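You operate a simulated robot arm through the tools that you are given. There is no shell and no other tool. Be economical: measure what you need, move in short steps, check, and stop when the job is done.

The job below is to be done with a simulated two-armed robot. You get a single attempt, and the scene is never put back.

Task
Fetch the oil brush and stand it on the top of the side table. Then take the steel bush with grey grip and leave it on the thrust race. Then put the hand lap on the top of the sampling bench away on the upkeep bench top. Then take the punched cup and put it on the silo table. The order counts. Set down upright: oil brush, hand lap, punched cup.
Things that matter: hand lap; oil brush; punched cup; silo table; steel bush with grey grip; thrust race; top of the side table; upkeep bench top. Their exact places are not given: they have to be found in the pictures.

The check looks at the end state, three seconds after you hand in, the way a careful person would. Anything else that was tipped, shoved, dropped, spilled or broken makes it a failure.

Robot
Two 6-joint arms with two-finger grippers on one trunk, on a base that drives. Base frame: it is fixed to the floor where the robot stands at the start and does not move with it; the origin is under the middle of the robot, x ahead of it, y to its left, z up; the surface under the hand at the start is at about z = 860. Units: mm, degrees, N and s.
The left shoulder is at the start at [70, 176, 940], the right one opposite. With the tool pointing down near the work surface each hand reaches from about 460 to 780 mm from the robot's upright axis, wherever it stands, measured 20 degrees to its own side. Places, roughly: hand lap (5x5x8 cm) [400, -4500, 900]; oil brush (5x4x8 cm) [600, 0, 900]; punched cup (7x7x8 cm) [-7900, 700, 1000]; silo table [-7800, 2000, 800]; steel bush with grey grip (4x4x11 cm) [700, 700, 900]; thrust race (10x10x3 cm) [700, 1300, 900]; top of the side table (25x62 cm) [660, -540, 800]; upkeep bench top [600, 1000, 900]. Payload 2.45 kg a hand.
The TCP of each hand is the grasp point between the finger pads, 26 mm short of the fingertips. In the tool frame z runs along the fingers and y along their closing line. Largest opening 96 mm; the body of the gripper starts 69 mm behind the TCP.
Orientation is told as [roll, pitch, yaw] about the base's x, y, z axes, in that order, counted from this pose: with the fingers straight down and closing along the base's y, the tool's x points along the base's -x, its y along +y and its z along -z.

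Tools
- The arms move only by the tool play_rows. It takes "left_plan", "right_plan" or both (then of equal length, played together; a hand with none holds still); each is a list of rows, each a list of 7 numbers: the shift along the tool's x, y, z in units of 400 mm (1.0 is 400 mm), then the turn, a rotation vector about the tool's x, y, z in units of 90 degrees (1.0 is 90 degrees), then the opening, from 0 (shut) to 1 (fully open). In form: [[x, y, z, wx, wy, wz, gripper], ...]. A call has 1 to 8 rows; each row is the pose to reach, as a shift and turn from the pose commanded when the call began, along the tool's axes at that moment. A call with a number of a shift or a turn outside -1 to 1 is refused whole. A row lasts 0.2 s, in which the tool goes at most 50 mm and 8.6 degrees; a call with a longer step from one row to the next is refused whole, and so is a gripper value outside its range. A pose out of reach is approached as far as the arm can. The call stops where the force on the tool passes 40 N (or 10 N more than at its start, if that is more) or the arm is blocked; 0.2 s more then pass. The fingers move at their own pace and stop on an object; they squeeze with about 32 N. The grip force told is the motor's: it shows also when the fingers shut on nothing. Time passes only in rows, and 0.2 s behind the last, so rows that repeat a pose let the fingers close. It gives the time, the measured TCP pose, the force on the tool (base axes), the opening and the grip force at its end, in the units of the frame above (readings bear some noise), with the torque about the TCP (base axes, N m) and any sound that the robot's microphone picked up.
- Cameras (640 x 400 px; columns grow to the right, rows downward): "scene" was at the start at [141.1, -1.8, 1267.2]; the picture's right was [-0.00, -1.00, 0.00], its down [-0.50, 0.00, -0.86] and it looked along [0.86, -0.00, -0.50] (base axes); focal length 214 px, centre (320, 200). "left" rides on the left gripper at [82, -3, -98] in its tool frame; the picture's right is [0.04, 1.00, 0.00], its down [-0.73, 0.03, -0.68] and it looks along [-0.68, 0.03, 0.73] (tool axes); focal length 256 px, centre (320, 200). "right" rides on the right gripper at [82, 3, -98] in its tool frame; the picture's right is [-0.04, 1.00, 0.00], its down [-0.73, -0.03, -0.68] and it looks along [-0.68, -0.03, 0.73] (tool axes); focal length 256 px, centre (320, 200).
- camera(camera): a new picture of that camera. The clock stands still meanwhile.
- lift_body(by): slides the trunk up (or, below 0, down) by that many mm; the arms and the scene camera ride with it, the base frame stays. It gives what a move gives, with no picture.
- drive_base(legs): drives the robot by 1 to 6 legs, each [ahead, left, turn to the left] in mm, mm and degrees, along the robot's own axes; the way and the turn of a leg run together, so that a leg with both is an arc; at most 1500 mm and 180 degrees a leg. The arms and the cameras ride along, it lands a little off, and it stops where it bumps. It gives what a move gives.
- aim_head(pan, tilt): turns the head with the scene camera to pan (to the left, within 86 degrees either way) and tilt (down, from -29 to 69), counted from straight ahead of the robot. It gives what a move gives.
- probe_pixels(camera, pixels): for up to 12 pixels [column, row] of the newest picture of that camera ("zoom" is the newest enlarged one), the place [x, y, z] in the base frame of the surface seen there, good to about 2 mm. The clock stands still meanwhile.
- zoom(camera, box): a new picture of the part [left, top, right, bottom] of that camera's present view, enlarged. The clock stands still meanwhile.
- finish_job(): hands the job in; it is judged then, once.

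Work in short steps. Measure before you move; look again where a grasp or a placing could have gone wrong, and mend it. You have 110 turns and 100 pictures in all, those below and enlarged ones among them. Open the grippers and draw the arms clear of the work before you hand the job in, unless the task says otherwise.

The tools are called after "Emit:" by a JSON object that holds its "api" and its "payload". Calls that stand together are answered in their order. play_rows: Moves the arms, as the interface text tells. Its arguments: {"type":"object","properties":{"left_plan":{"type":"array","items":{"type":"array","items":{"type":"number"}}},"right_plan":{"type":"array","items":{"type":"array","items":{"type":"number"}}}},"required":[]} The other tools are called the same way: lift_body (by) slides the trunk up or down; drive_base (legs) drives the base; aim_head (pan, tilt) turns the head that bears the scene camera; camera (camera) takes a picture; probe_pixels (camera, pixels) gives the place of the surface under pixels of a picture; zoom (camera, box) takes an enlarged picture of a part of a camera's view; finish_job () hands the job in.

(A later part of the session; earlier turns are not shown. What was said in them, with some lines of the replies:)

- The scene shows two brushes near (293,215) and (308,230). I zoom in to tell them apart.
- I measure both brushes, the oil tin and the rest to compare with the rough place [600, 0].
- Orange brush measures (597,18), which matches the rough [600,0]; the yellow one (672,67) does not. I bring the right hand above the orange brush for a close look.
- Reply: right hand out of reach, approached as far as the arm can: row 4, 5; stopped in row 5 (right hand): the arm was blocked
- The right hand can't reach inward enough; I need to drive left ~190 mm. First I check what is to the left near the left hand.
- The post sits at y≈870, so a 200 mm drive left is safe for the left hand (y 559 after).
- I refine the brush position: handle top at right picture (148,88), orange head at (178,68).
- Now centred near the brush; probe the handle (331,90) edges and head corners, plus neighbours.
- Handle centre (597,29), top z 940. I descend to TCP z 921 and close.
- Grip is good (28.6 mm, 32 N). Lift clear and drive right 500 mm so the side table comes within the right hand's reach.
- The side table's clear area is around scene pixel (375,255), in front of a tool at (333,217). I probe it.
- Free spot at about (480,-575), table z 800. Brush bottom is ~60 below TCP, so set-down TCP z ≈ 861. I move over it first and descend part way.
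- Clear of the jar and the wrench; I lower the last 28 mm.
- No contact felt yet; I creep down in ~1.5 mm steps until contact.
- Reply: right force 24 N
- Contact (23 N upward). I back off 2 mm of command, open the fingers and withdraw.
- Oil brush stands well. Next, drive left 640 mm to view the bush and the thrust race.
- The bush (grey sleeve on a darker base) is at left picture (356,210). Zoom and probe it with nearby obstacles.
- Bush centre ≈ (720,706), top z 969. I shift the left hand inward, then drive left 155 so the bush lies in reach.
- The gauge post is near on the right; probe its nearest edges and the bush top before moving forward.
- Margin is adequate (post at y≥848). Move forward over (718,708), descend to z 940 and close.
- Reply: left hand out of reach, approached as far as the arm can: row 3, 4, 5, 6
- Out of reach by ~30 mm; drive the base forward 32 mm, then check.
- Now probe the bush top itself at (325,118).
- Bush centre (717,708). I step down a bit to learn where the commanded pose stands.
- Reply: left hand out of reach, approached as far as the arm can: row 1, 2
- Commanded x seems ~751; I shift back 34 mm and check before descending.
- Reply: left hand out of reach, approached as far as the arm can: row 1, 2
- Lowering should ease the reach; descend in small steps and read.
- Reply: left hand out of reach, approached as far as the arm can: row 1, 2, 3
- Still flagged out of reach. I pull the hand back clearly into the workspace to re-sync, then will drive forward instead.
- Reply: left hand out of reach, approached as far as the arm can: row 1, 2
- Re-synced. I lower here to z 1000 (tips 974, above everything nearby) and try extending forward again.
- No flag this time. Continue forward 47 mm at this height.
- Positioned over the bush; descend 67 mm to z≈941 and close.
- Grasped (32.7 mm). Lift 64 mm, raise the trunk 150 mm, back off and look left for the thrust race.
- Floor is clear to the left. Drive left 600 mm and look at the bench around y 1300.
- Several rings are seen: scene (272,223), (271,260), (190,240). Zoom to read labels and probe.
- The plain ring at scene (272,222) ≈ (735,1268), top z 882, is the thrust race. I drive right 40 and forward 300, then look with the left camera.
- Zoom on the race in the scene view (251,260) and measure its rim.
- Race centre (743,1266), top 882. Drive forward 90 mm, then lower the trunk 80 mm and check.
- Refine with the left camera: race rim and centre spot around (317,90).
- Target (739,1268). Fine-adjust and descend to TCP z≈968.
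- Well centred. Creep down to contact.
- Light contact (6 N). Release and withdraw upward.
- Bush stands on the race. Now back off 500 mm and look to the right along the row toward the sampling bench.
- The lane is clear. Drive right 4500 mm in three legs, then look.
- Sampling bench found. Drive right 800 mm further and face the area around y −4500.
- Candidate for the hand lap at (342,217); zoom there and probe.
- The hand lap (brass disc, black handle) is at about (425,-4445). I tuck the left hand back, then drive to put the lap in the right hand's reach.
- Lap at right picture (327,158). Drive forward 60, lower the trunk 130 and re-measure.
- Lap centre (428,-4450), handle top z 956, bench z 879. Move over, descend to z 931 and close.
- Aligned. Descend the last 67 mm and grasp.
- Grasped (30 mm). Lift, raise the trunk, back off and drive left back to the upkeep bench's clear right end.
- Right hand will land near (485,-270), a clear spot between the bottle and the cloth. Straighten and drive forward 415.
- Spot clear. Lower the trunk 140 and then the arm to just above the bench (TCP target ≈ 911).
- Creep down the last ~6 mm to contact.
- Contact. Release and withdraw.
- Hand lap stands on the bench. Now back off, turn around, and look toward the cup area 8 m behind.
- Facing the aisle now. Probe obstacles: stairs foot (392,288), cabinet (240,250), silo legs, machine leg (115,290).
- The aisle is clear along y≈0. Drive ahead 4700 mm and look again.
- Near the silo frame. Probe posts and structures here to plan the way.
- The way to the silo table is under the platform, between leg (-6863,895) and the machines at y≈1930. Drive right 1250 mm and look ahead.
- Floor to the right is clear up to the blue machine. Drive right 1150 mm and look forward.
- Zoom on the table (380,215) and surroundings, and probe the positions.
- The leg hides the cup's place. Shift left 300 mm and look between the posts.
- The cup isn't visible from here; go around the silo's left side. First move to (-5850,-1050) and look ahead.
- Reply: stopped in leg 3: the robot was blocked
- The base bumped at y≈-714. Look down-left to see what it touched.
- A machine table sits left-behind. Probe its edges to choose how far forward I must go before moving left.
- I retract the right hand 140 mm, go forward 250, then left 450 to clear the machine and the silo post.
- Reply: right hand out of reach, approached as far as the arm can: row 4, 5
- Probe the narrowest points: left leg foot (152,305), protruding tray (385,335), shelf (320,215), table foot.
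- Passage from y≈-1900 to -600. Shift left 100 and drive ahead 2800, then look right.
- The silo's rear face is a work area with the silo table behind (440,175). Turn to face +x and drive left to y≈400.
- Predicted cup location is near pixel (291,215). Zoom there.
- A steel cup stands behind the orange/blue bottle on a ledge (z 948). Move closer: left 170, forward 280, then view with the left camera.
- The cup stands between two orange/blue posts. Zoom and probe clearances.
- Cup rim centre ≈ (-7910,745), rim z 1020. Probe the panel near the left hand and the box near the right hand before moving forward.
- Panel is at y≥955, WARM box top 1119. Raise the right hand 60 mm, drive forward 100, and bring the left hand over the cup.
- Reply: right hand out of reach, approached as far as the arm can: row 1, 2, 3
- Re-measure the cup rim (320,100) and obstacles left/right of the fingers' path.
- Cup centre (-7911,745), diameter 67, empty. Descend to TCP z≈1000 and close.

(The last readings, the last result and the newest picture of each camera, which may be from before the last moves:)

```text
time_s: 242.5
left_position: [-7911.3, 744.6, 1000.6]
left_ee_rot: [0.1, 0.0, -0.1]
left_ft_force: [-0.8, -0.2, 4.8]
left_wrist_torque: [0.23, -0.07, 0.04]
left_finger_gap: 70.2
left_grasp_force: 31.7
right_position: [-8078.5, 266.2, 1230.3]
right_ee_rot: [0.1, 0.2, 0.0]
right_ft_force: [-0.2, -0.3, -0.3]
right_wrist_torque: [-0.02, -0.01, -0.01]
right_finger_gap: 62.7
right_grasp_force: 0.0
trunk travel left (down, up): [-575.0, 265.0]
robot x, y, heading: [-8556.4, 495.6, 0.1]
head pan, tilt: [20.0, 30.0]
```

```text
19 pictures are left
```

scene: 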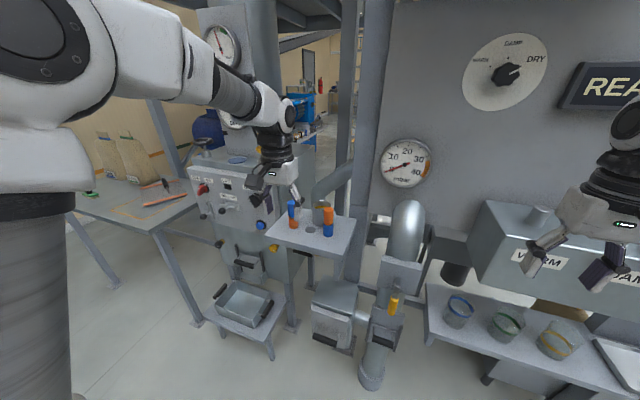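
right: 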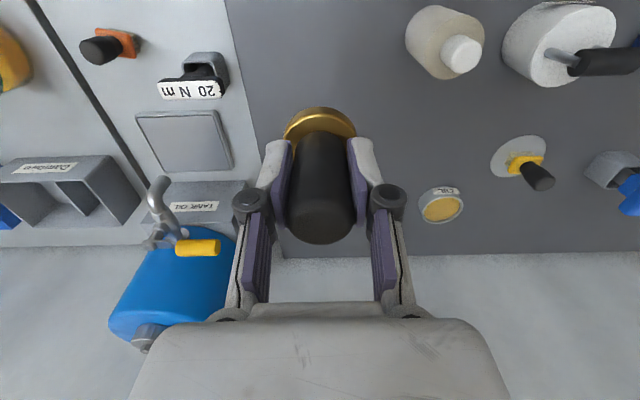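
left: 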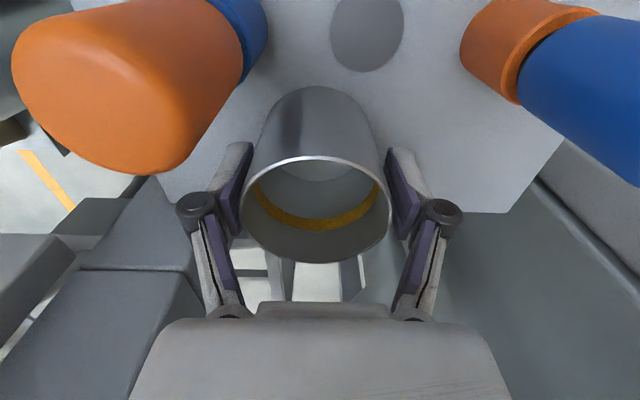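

Cup grasped (70 mm). Lift 140 mm, back off 400 and drive left 1180 to face the silo table.

Emit:
{"api": "play_rows", "payload": {"left_plan": [[0, 0, -0.08, 0, 0, 0, 0.4], [0, 0, -0.18, 0, 0, 0, 0.4], [0, 0, -0.28, 0, 0, 0, 0.4], [0, 0, -0.36, 0, 0, 0, 0.4], [0, 0, -0.36, 0, 0, 0, 0.4]]}}

Emit:
{"api": "drive_base", "payload": {"legs": [[-420, 0, 0], [0, 1180, 0]]}}

Emit:
{"api": "aim_head", "payload": {"pan": 10, "tilt": 25}}

Emit:
{"api": "camera", "payload": {"camera": "scene"}}

```text
time_s: 243.7
left_position: [-7909.9, 744.1, 1143.2]
left_ee_rot: [-0.1, 0.2, -0.1]
left_ft_force: [-0.1, 0.4, -1.2]
left_wrist_torque: [0.0, -0.01, 0.0]
left_finger_gap: 69.6
left_grasp_force: 32.4
right_position: [-8075.9, 265.1, 1231.0]
right_ee_rot: [0.0, 0.4, 0.1]
right_ft_force: [-0.3, -0.2, 0.6]
right_wrist_torque: [0.02, 0.03, 0.02]
right_finger_gap: 62.3
right_grasp_force: 0.0
trunk travel left (down, up): [-575.0, 265.0]
robot x, y, heading: [-8556.8, 499.0, -0.1]
head pan, tilt: [20.0, 30.0]
```

```text
time_s: 251.8
left_position: [-8336.5, 1906.9, 1143.5]
left_ee_rot: [0.0, 0.2, 0.1]
left_ft_force: [0.0, -0.4, -0.8]
left_wrist_torque: [0.01, -0.01, 0.01]
left_finger_gap: 70.0
left_grasp_force: 32.1
right_position: [-8501.6, 1429.0, 1230.7]
right_ee_rot: [-0.1, 0.3, 0.0]
right_ft_force: [0.1, 0.3, 0.2]
right_wrist_torque: [-0.01, -0.06, 0.03]
right_finger_gap: 62.6
right_grasp_force: 0.1
trunk travel left (down, up): [-575.0, 265.0]
robot x, y, heading: [-8982.9, 1662.2, 0.1]
head pan, tilt: [20.0, 30.0]
```

```text
time_s: 252.5
left_position: [-8337.2, 1907.9, 1143.9]
left_ee_rot: [0.0, -0.1, 0.0]
left_ft_force: [-0.4, -0.1, -1.8]
left_wrist_torque: [-0.02, 0.01, 0.0]
left_finger_gap: 69.9
left_grasp_force: 32.2
right_position: [-8501.2, 1428.9, 1230.0]
right_ee_rot: [0.0, 0.3, 0.0]
right_ft_force: [-0.2, 0.1, 0.3]
right_wrist_torque: [-0.03, 0.02, 0.0]
right_finger_gap: 62.3
right_grasp_force: 0.0
trunk travel left (down, up): [-575.0, 265.0]
robot x, y, heading: [-8980.6, 1658.5, 0.2]
head pan, tilt: [10.0, 25.0]
```

```text
18 pictures are left
```

scene: 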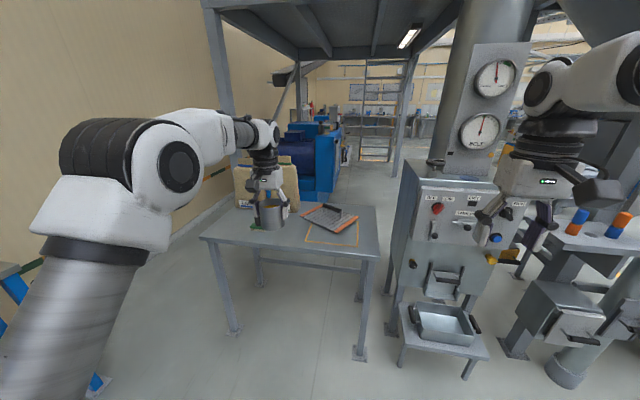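

Table in view with a tray in an orange outline and a small green thing at (253,226). Zoom and probe for free space.

Emit:
{"api": "zoom", "payload": {"camera": "scene", "box": [190, 170, 400, 290]}}

Emit:
{"api": "probe_pixels", "payload": {"camera": "scene", "pixels": [[215, 238], [240, 240], [290, 243], [300, 225], [308, 240], [355, 245], [253, 228], [270, 247], [330, 215], [378, 250], [375, 208], [225, 212]]}}

```text
3.05 times, centred on (295, 230) of scene
```

zoom: 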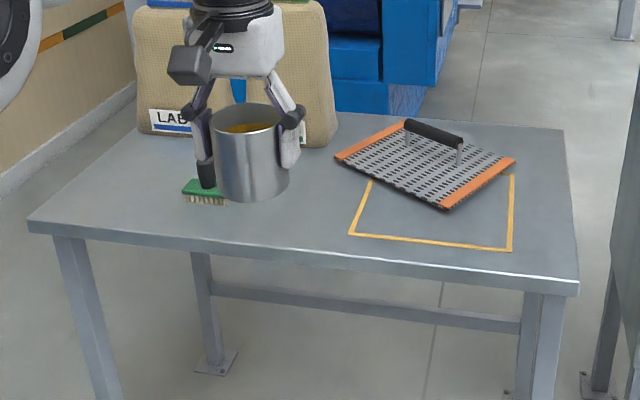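

```text
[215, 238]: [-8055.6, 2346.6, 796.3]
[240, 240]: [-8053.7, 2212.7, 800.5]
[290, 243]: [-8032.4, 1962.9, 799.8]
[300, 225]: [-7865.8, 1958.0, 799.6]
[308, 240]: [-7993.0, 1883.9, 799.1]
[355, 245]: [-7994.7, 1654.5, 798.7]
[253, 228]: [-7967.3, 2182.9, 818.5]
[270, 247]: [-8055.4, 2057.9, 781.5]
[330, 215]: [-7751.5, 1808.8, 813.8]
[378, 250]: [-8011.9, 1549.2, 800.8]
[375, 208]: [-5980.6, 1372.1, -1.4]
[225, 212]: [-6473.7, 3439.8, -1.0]
```

Free spot at (-7930,2020) between the brush (y≥2150) and the outline (y≤1885). Drive left 110 and forward 405, then lower the trunk 150.

Emit:
{"api": "drive_base", "payload": {"legs": [[0, 112, 0], [405, 0, 0]]}}

Emit:
{"api": "lift_body", "payload": {"by": -150}}

Emit:
{"api": "camera", "payload": {"camera": "scene"}}

Emit:
{"api": "camera", "payload": {"camera": "left"}}

```text
time_s: 255.9
left_position: [-7932.0, 2020.4, 1143.5]
left_ee_rot: [0.0, -0.1, 0.0]
left_ft_force: [-0.6, -0.3, -1.9]
left_wrist_torque: [0.0, 0.0, 0.0]
left_finger_gap: 70.0
left_grasp_force: 32.2
right_position: [-8095.6, 1543.3, 1231.4]
right_ee_rot: [0.1, 0.4, 0.1]
right_ft_force: [0.2, 0.7, -0.5]
right_wrist_torque: [-0.01, -0.01, 0.0]
right_finger_gap: 62.5
right_grasp_force: 0.0
trunk travel left (down, up): [-575.0, 265.0]
robot x, y, heading: [-8577.0, 1771.4, 0.5]
head pan, tilt: [10.0, 25.0]
```

```text
time_s: 257.6
left_position: [-7931.6, 2020.9, 993.8]
left_ee_rot: [0.0, 0.0, 0.1]
left_ft_force: [0.0, 0.2, -1.8]
left_wrist_torque: [0.0, 0.01, 0.0]
left_finger_gap: 70.1
left_grasp_force: 31.8
right_position: [-8096.2, 1542.6, 1079.9]
right_ee_rot: [-0.1, 0.3, 0.2]
right_ft_force: [-0.1, -0.3, -0.8]
right_wrist_torque: [0.02, 0.0, 0.03]
right_finger_gap: 62.5
right_grasp_force: 0.0
trunk travel left (down, up): [-425.0, 415.0]
robot x, y, heading: [-8571.3, 1774.4, 0.2]
head pan, tilt: [10.0, 25.0]
```

```text
16 pictures are left
```

scene: 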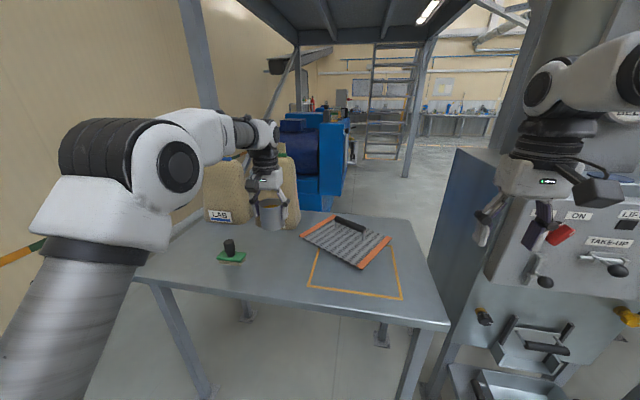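

```text
15 pictures are left
```

left: 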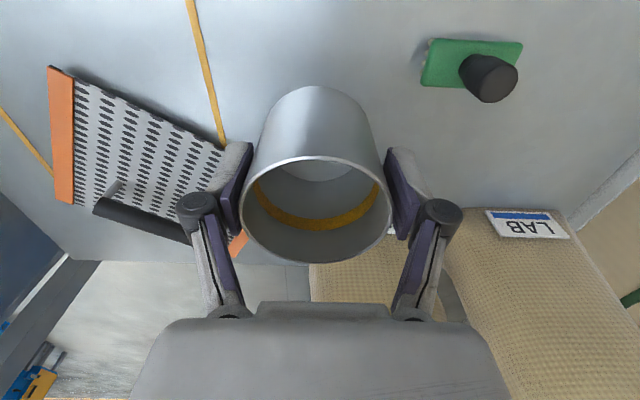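

Probe the nearest tray corner, bags and brush relative to the set-down spot.

Emit:
{"api": "probe_pixels", "payload": {"camera": "left", "pixels": [[225, 150], [237, 243], [170, 225], [330, 275], [480, 240], [430, 75], [490, 95], [320, 50], [400, 120], [410, 240]]}}

```text
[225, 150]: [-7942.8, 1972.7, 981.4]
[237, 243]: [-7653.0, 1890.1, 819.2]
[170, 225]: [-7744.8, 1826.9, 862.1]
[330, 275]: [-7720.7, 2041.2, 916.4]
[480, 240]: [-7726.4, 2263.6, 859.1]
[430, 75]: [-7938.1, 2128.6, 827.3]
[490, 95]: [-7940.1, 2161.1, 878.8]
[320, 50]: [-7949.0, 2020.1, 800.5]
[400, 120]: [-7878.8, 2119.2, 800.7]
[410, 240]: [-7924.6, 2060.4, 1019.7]
```

Clear all around. Lower with a slight 12 mm shift away from the outline, to TCP z≈855.

Emit:
{"api": "play_rows", "payload": {"left_plan": [[0, 0.03, 0.08, 0, 0, 0, 0.4], [0, 0.03, 0.18, 0, 0, 0, 0.4], [0, 0.03, 0.28, 0, 0, 0, 0.4], [0, 0.03, 0.345, 0, 0, 0, 0.4], [0, 0.03, 0.345, 0, 0, 0, 0.4]]}}

Emit:
{"api": "zoom", "payload": {"camera": "scene", "box": [190, 150, 350, 270]}}

```text
time_s: 258.8
left_position: [-7932.4, 2033.7, 856.2]
left_ee_rot: [0.1, 0.1, 0.1]
left_ft_force: [-0.2, 0.0, -1.9]
left_wrist_torque: [0.01, -0.01, -0.03]
left_finger_gap: 70.0
left_grasp_force: 31.9
right_position: [-8096.1, 1542.3, 1081.6]
right_ee_rot: [0.1, 0.2, 0.2]
right_ft_force: [-0.5, 0.5, -1.2]
right_wrist_torque: [0.02, 0.02, -0.02]
right_finger_gap: 62.3
right_grasp_force: 0.1
trunk travel left (down, up): [-425.0, 415.0]
robot x, y, heading: [-8575.4, 1769.7, 0.3]
head pan, tilt: [10.0, 25.0]
```

```text
3.33 times, centred on (270, 210) of scene
```

zoom: 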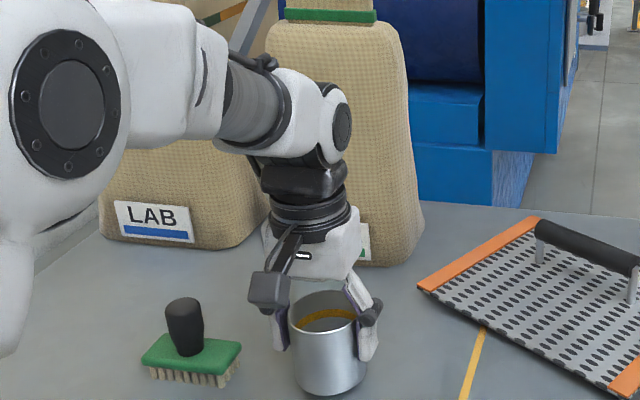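

Creep down to contact in small steps.

Emit:
{"api": "play_rows", "payload": {"left_plan": [[0, 0, 0.006, 0, 0, 0, 0.4], [0, 0, 0.01, 0, 0, 0, 0.4]]}}

```text
time_s: 259.4
left_position: [-7931.9, 2033.2, 852.8]
left_ee_rot: [0.1, 0.1, 0.1]
left_ft_force: [0.5, -0.1, -2.2]
left_wrist_torque: [0.01, 0.0, 0.02]
left_finger_gap: 70.1
left_grasp_force: 31.8
right_position: [-8095.7, 1542.4, 1080.9]
right_ee_rot: [0.1, 0.3, 0.2]
right_ft_force: [0.3, 0.3, 0.5]
right_wrist_torque: [-0.02, -0.01, 0.03]
right_finger_gap: 62.4
right_grasp_force: 0.1
trunk travel left (down, up): [-425.0, 415.0]
robot x, y, heading: [-8576.1, 1775.3, 0.4]
head pan, tilt: [10.0, 25.0]
```

Emit:
{"api": "play_rows", "payload": {"left_plan": [[0, 0, 0.004, 0, 0, 0, 0.4], [0, 0, 0.0065, 0, 0, 0, 0.4]]}}

```text
time_s: 260.0
left_position: [-7931.3, 2032.6, 850.7]
left_ee_rot: [-0.1, -0.2, 0.2]
left_ft_force: [2.7, 1.7, 8.7]
left_wrist_torque: [0.19, 0.18, -0.05]
left_finger_gap: 69.9
left_grasp_force: 31.5
right_position: [-8097.0, 1542.2, 1081.0]
right_ee_rot: [0.1, 0.2, 0.3]
right_ft_force: [0.5, -0.2, -0.3]
right_wrist_torque: [0.03, 0.01, 0.02]
right_finger_gap: 62.4
right_grasp_force: 0.0
trunk travel left (down, up): [-425.0, 415.0]
robot x, y, heading: [-8577.8, 1767.5, 0.2]
head pan, tilt: [10.0, 25.0]
```

Contact (9 N). Open fully and withdraw straight up.

Emit:
{"api": "play_rows", "payload": {"left_plan": [[0, 0, 0, 0, 0, 0, 0.8], [0, 0, 0, 0, 0, 0, 1], [0, 0, 0, 0, 0, 0, 1], [0, 0, -0.06, 0, 0, 0, 1], [0, 0, -0.16, 0, 0, 0, 1], [0, 0, -0.26, 0, 0, 0, 1], [0, 0, -0.36, 0, 0, 0, 1], [0, 0, -0.36, 0, 0, 0, 1]]}}

Emit:
{"api": "drive_base", "payload": {"legs": [[-300, 0, 0]]}}

Emit:
{"api": "zoom", "payload": {"camera": "scene", "box": [190, 150, 400, 290]}}

```text
time_s: 261.8
left_position: [-7930.8, 2033.0, 993.3]
left_ee_rot: [-0.1, 0.0, 0.1]
left_ft_force: [0.4, 0.8, 0.2]
left_wrist_torque: [0.0, 0.04, -0.01]
left_finger_gap: 96.3
left_grasp_force: 0.1
right_position: [-8096.3, 1542.9, 1079.1]
right_ee_rot: [0.0, 0.4, 0.2]
right_ft_force: [-0.6, -0.1, 0.6]
right_wrist_torque: [0.0, 0.03, 0.0]
right_finger_gap: 62.2
right_grasp_force: 0.0
trunk travel left (down, up): [-425.0, 415.0]
robot x, y, heading: [-8580.0, 1772.0, 0.3]
head pan, tilt: [10.0, 25.0]
```

```text
time_s: 263.9
left_position: [-8233.8, 2029.9, 993.3]
left_ee_rot: [0.0, 0.0, -0.1]
left_ft_force: [-1.5, 0.5, 0.2]
left_wrist_torque: [-0.01, -0.02, -0.03]
left_finger_gap: 96.1
left_grasp_force: 0.0
right_position: [-8399.3, 1540.1, 1079.2]
right_ee_rot: [0.2, 0.3, 0.0]
right_ft_force: [-0.8, 0.0, 1.3]
right_wrist_torque: [-0.01, -0.03, 0.04]
right_finger_gap: 62.3
right_grasp_force: 0.1
trunk travel left (down, up): [-425.0, 415.0]
robot x, y, heading: [-8877.6, 1771.6, 0.2]
head pan, tilt: [10.0, 25.0]
```

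```text
2.86 times, centred on (295, 220) of scene
```

zoom: 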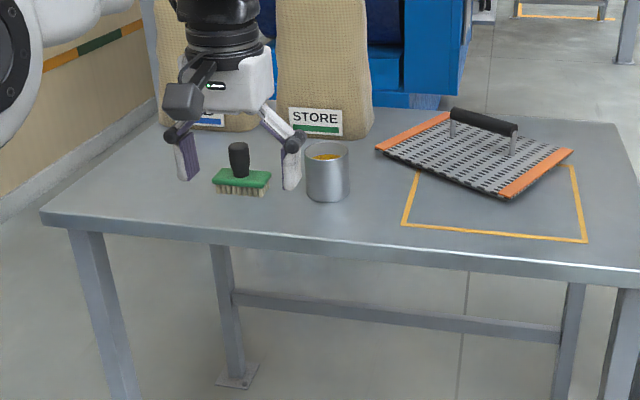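

The cup stands upright on the silo table, both grippers are open and clear, and all four items were seen standing where they were set down. I hand the job in.

Emit:
{"api": "finish_job", "payload": {}}

```text
The job is handed in.
```

I did all four jobs in the order you gave and handed the work in; I don't have the check's result yet. At my last look, right after each was set down:

- **Oil brush:** upright on the top of the side table. I took the orange-headed brush for it, since it was at your rough place; a yellow-headed one stood close by.
- **Steel bush with grey grip:** standing on the thrust race.
- **Hand lap:** upright on the upkeep bench top, near its right end.
- **Punched cup:** upright on the silo table. I took the only cup at the place you gave, though I couldn't make out any punched holes in it.

On the way to the cup, the base was stopped once by something at about x −5890, y −710, probably the machine table there. I backed off 60 mm and nothing in view looked moved or tipped, but I couldn't see the exact point of contact.
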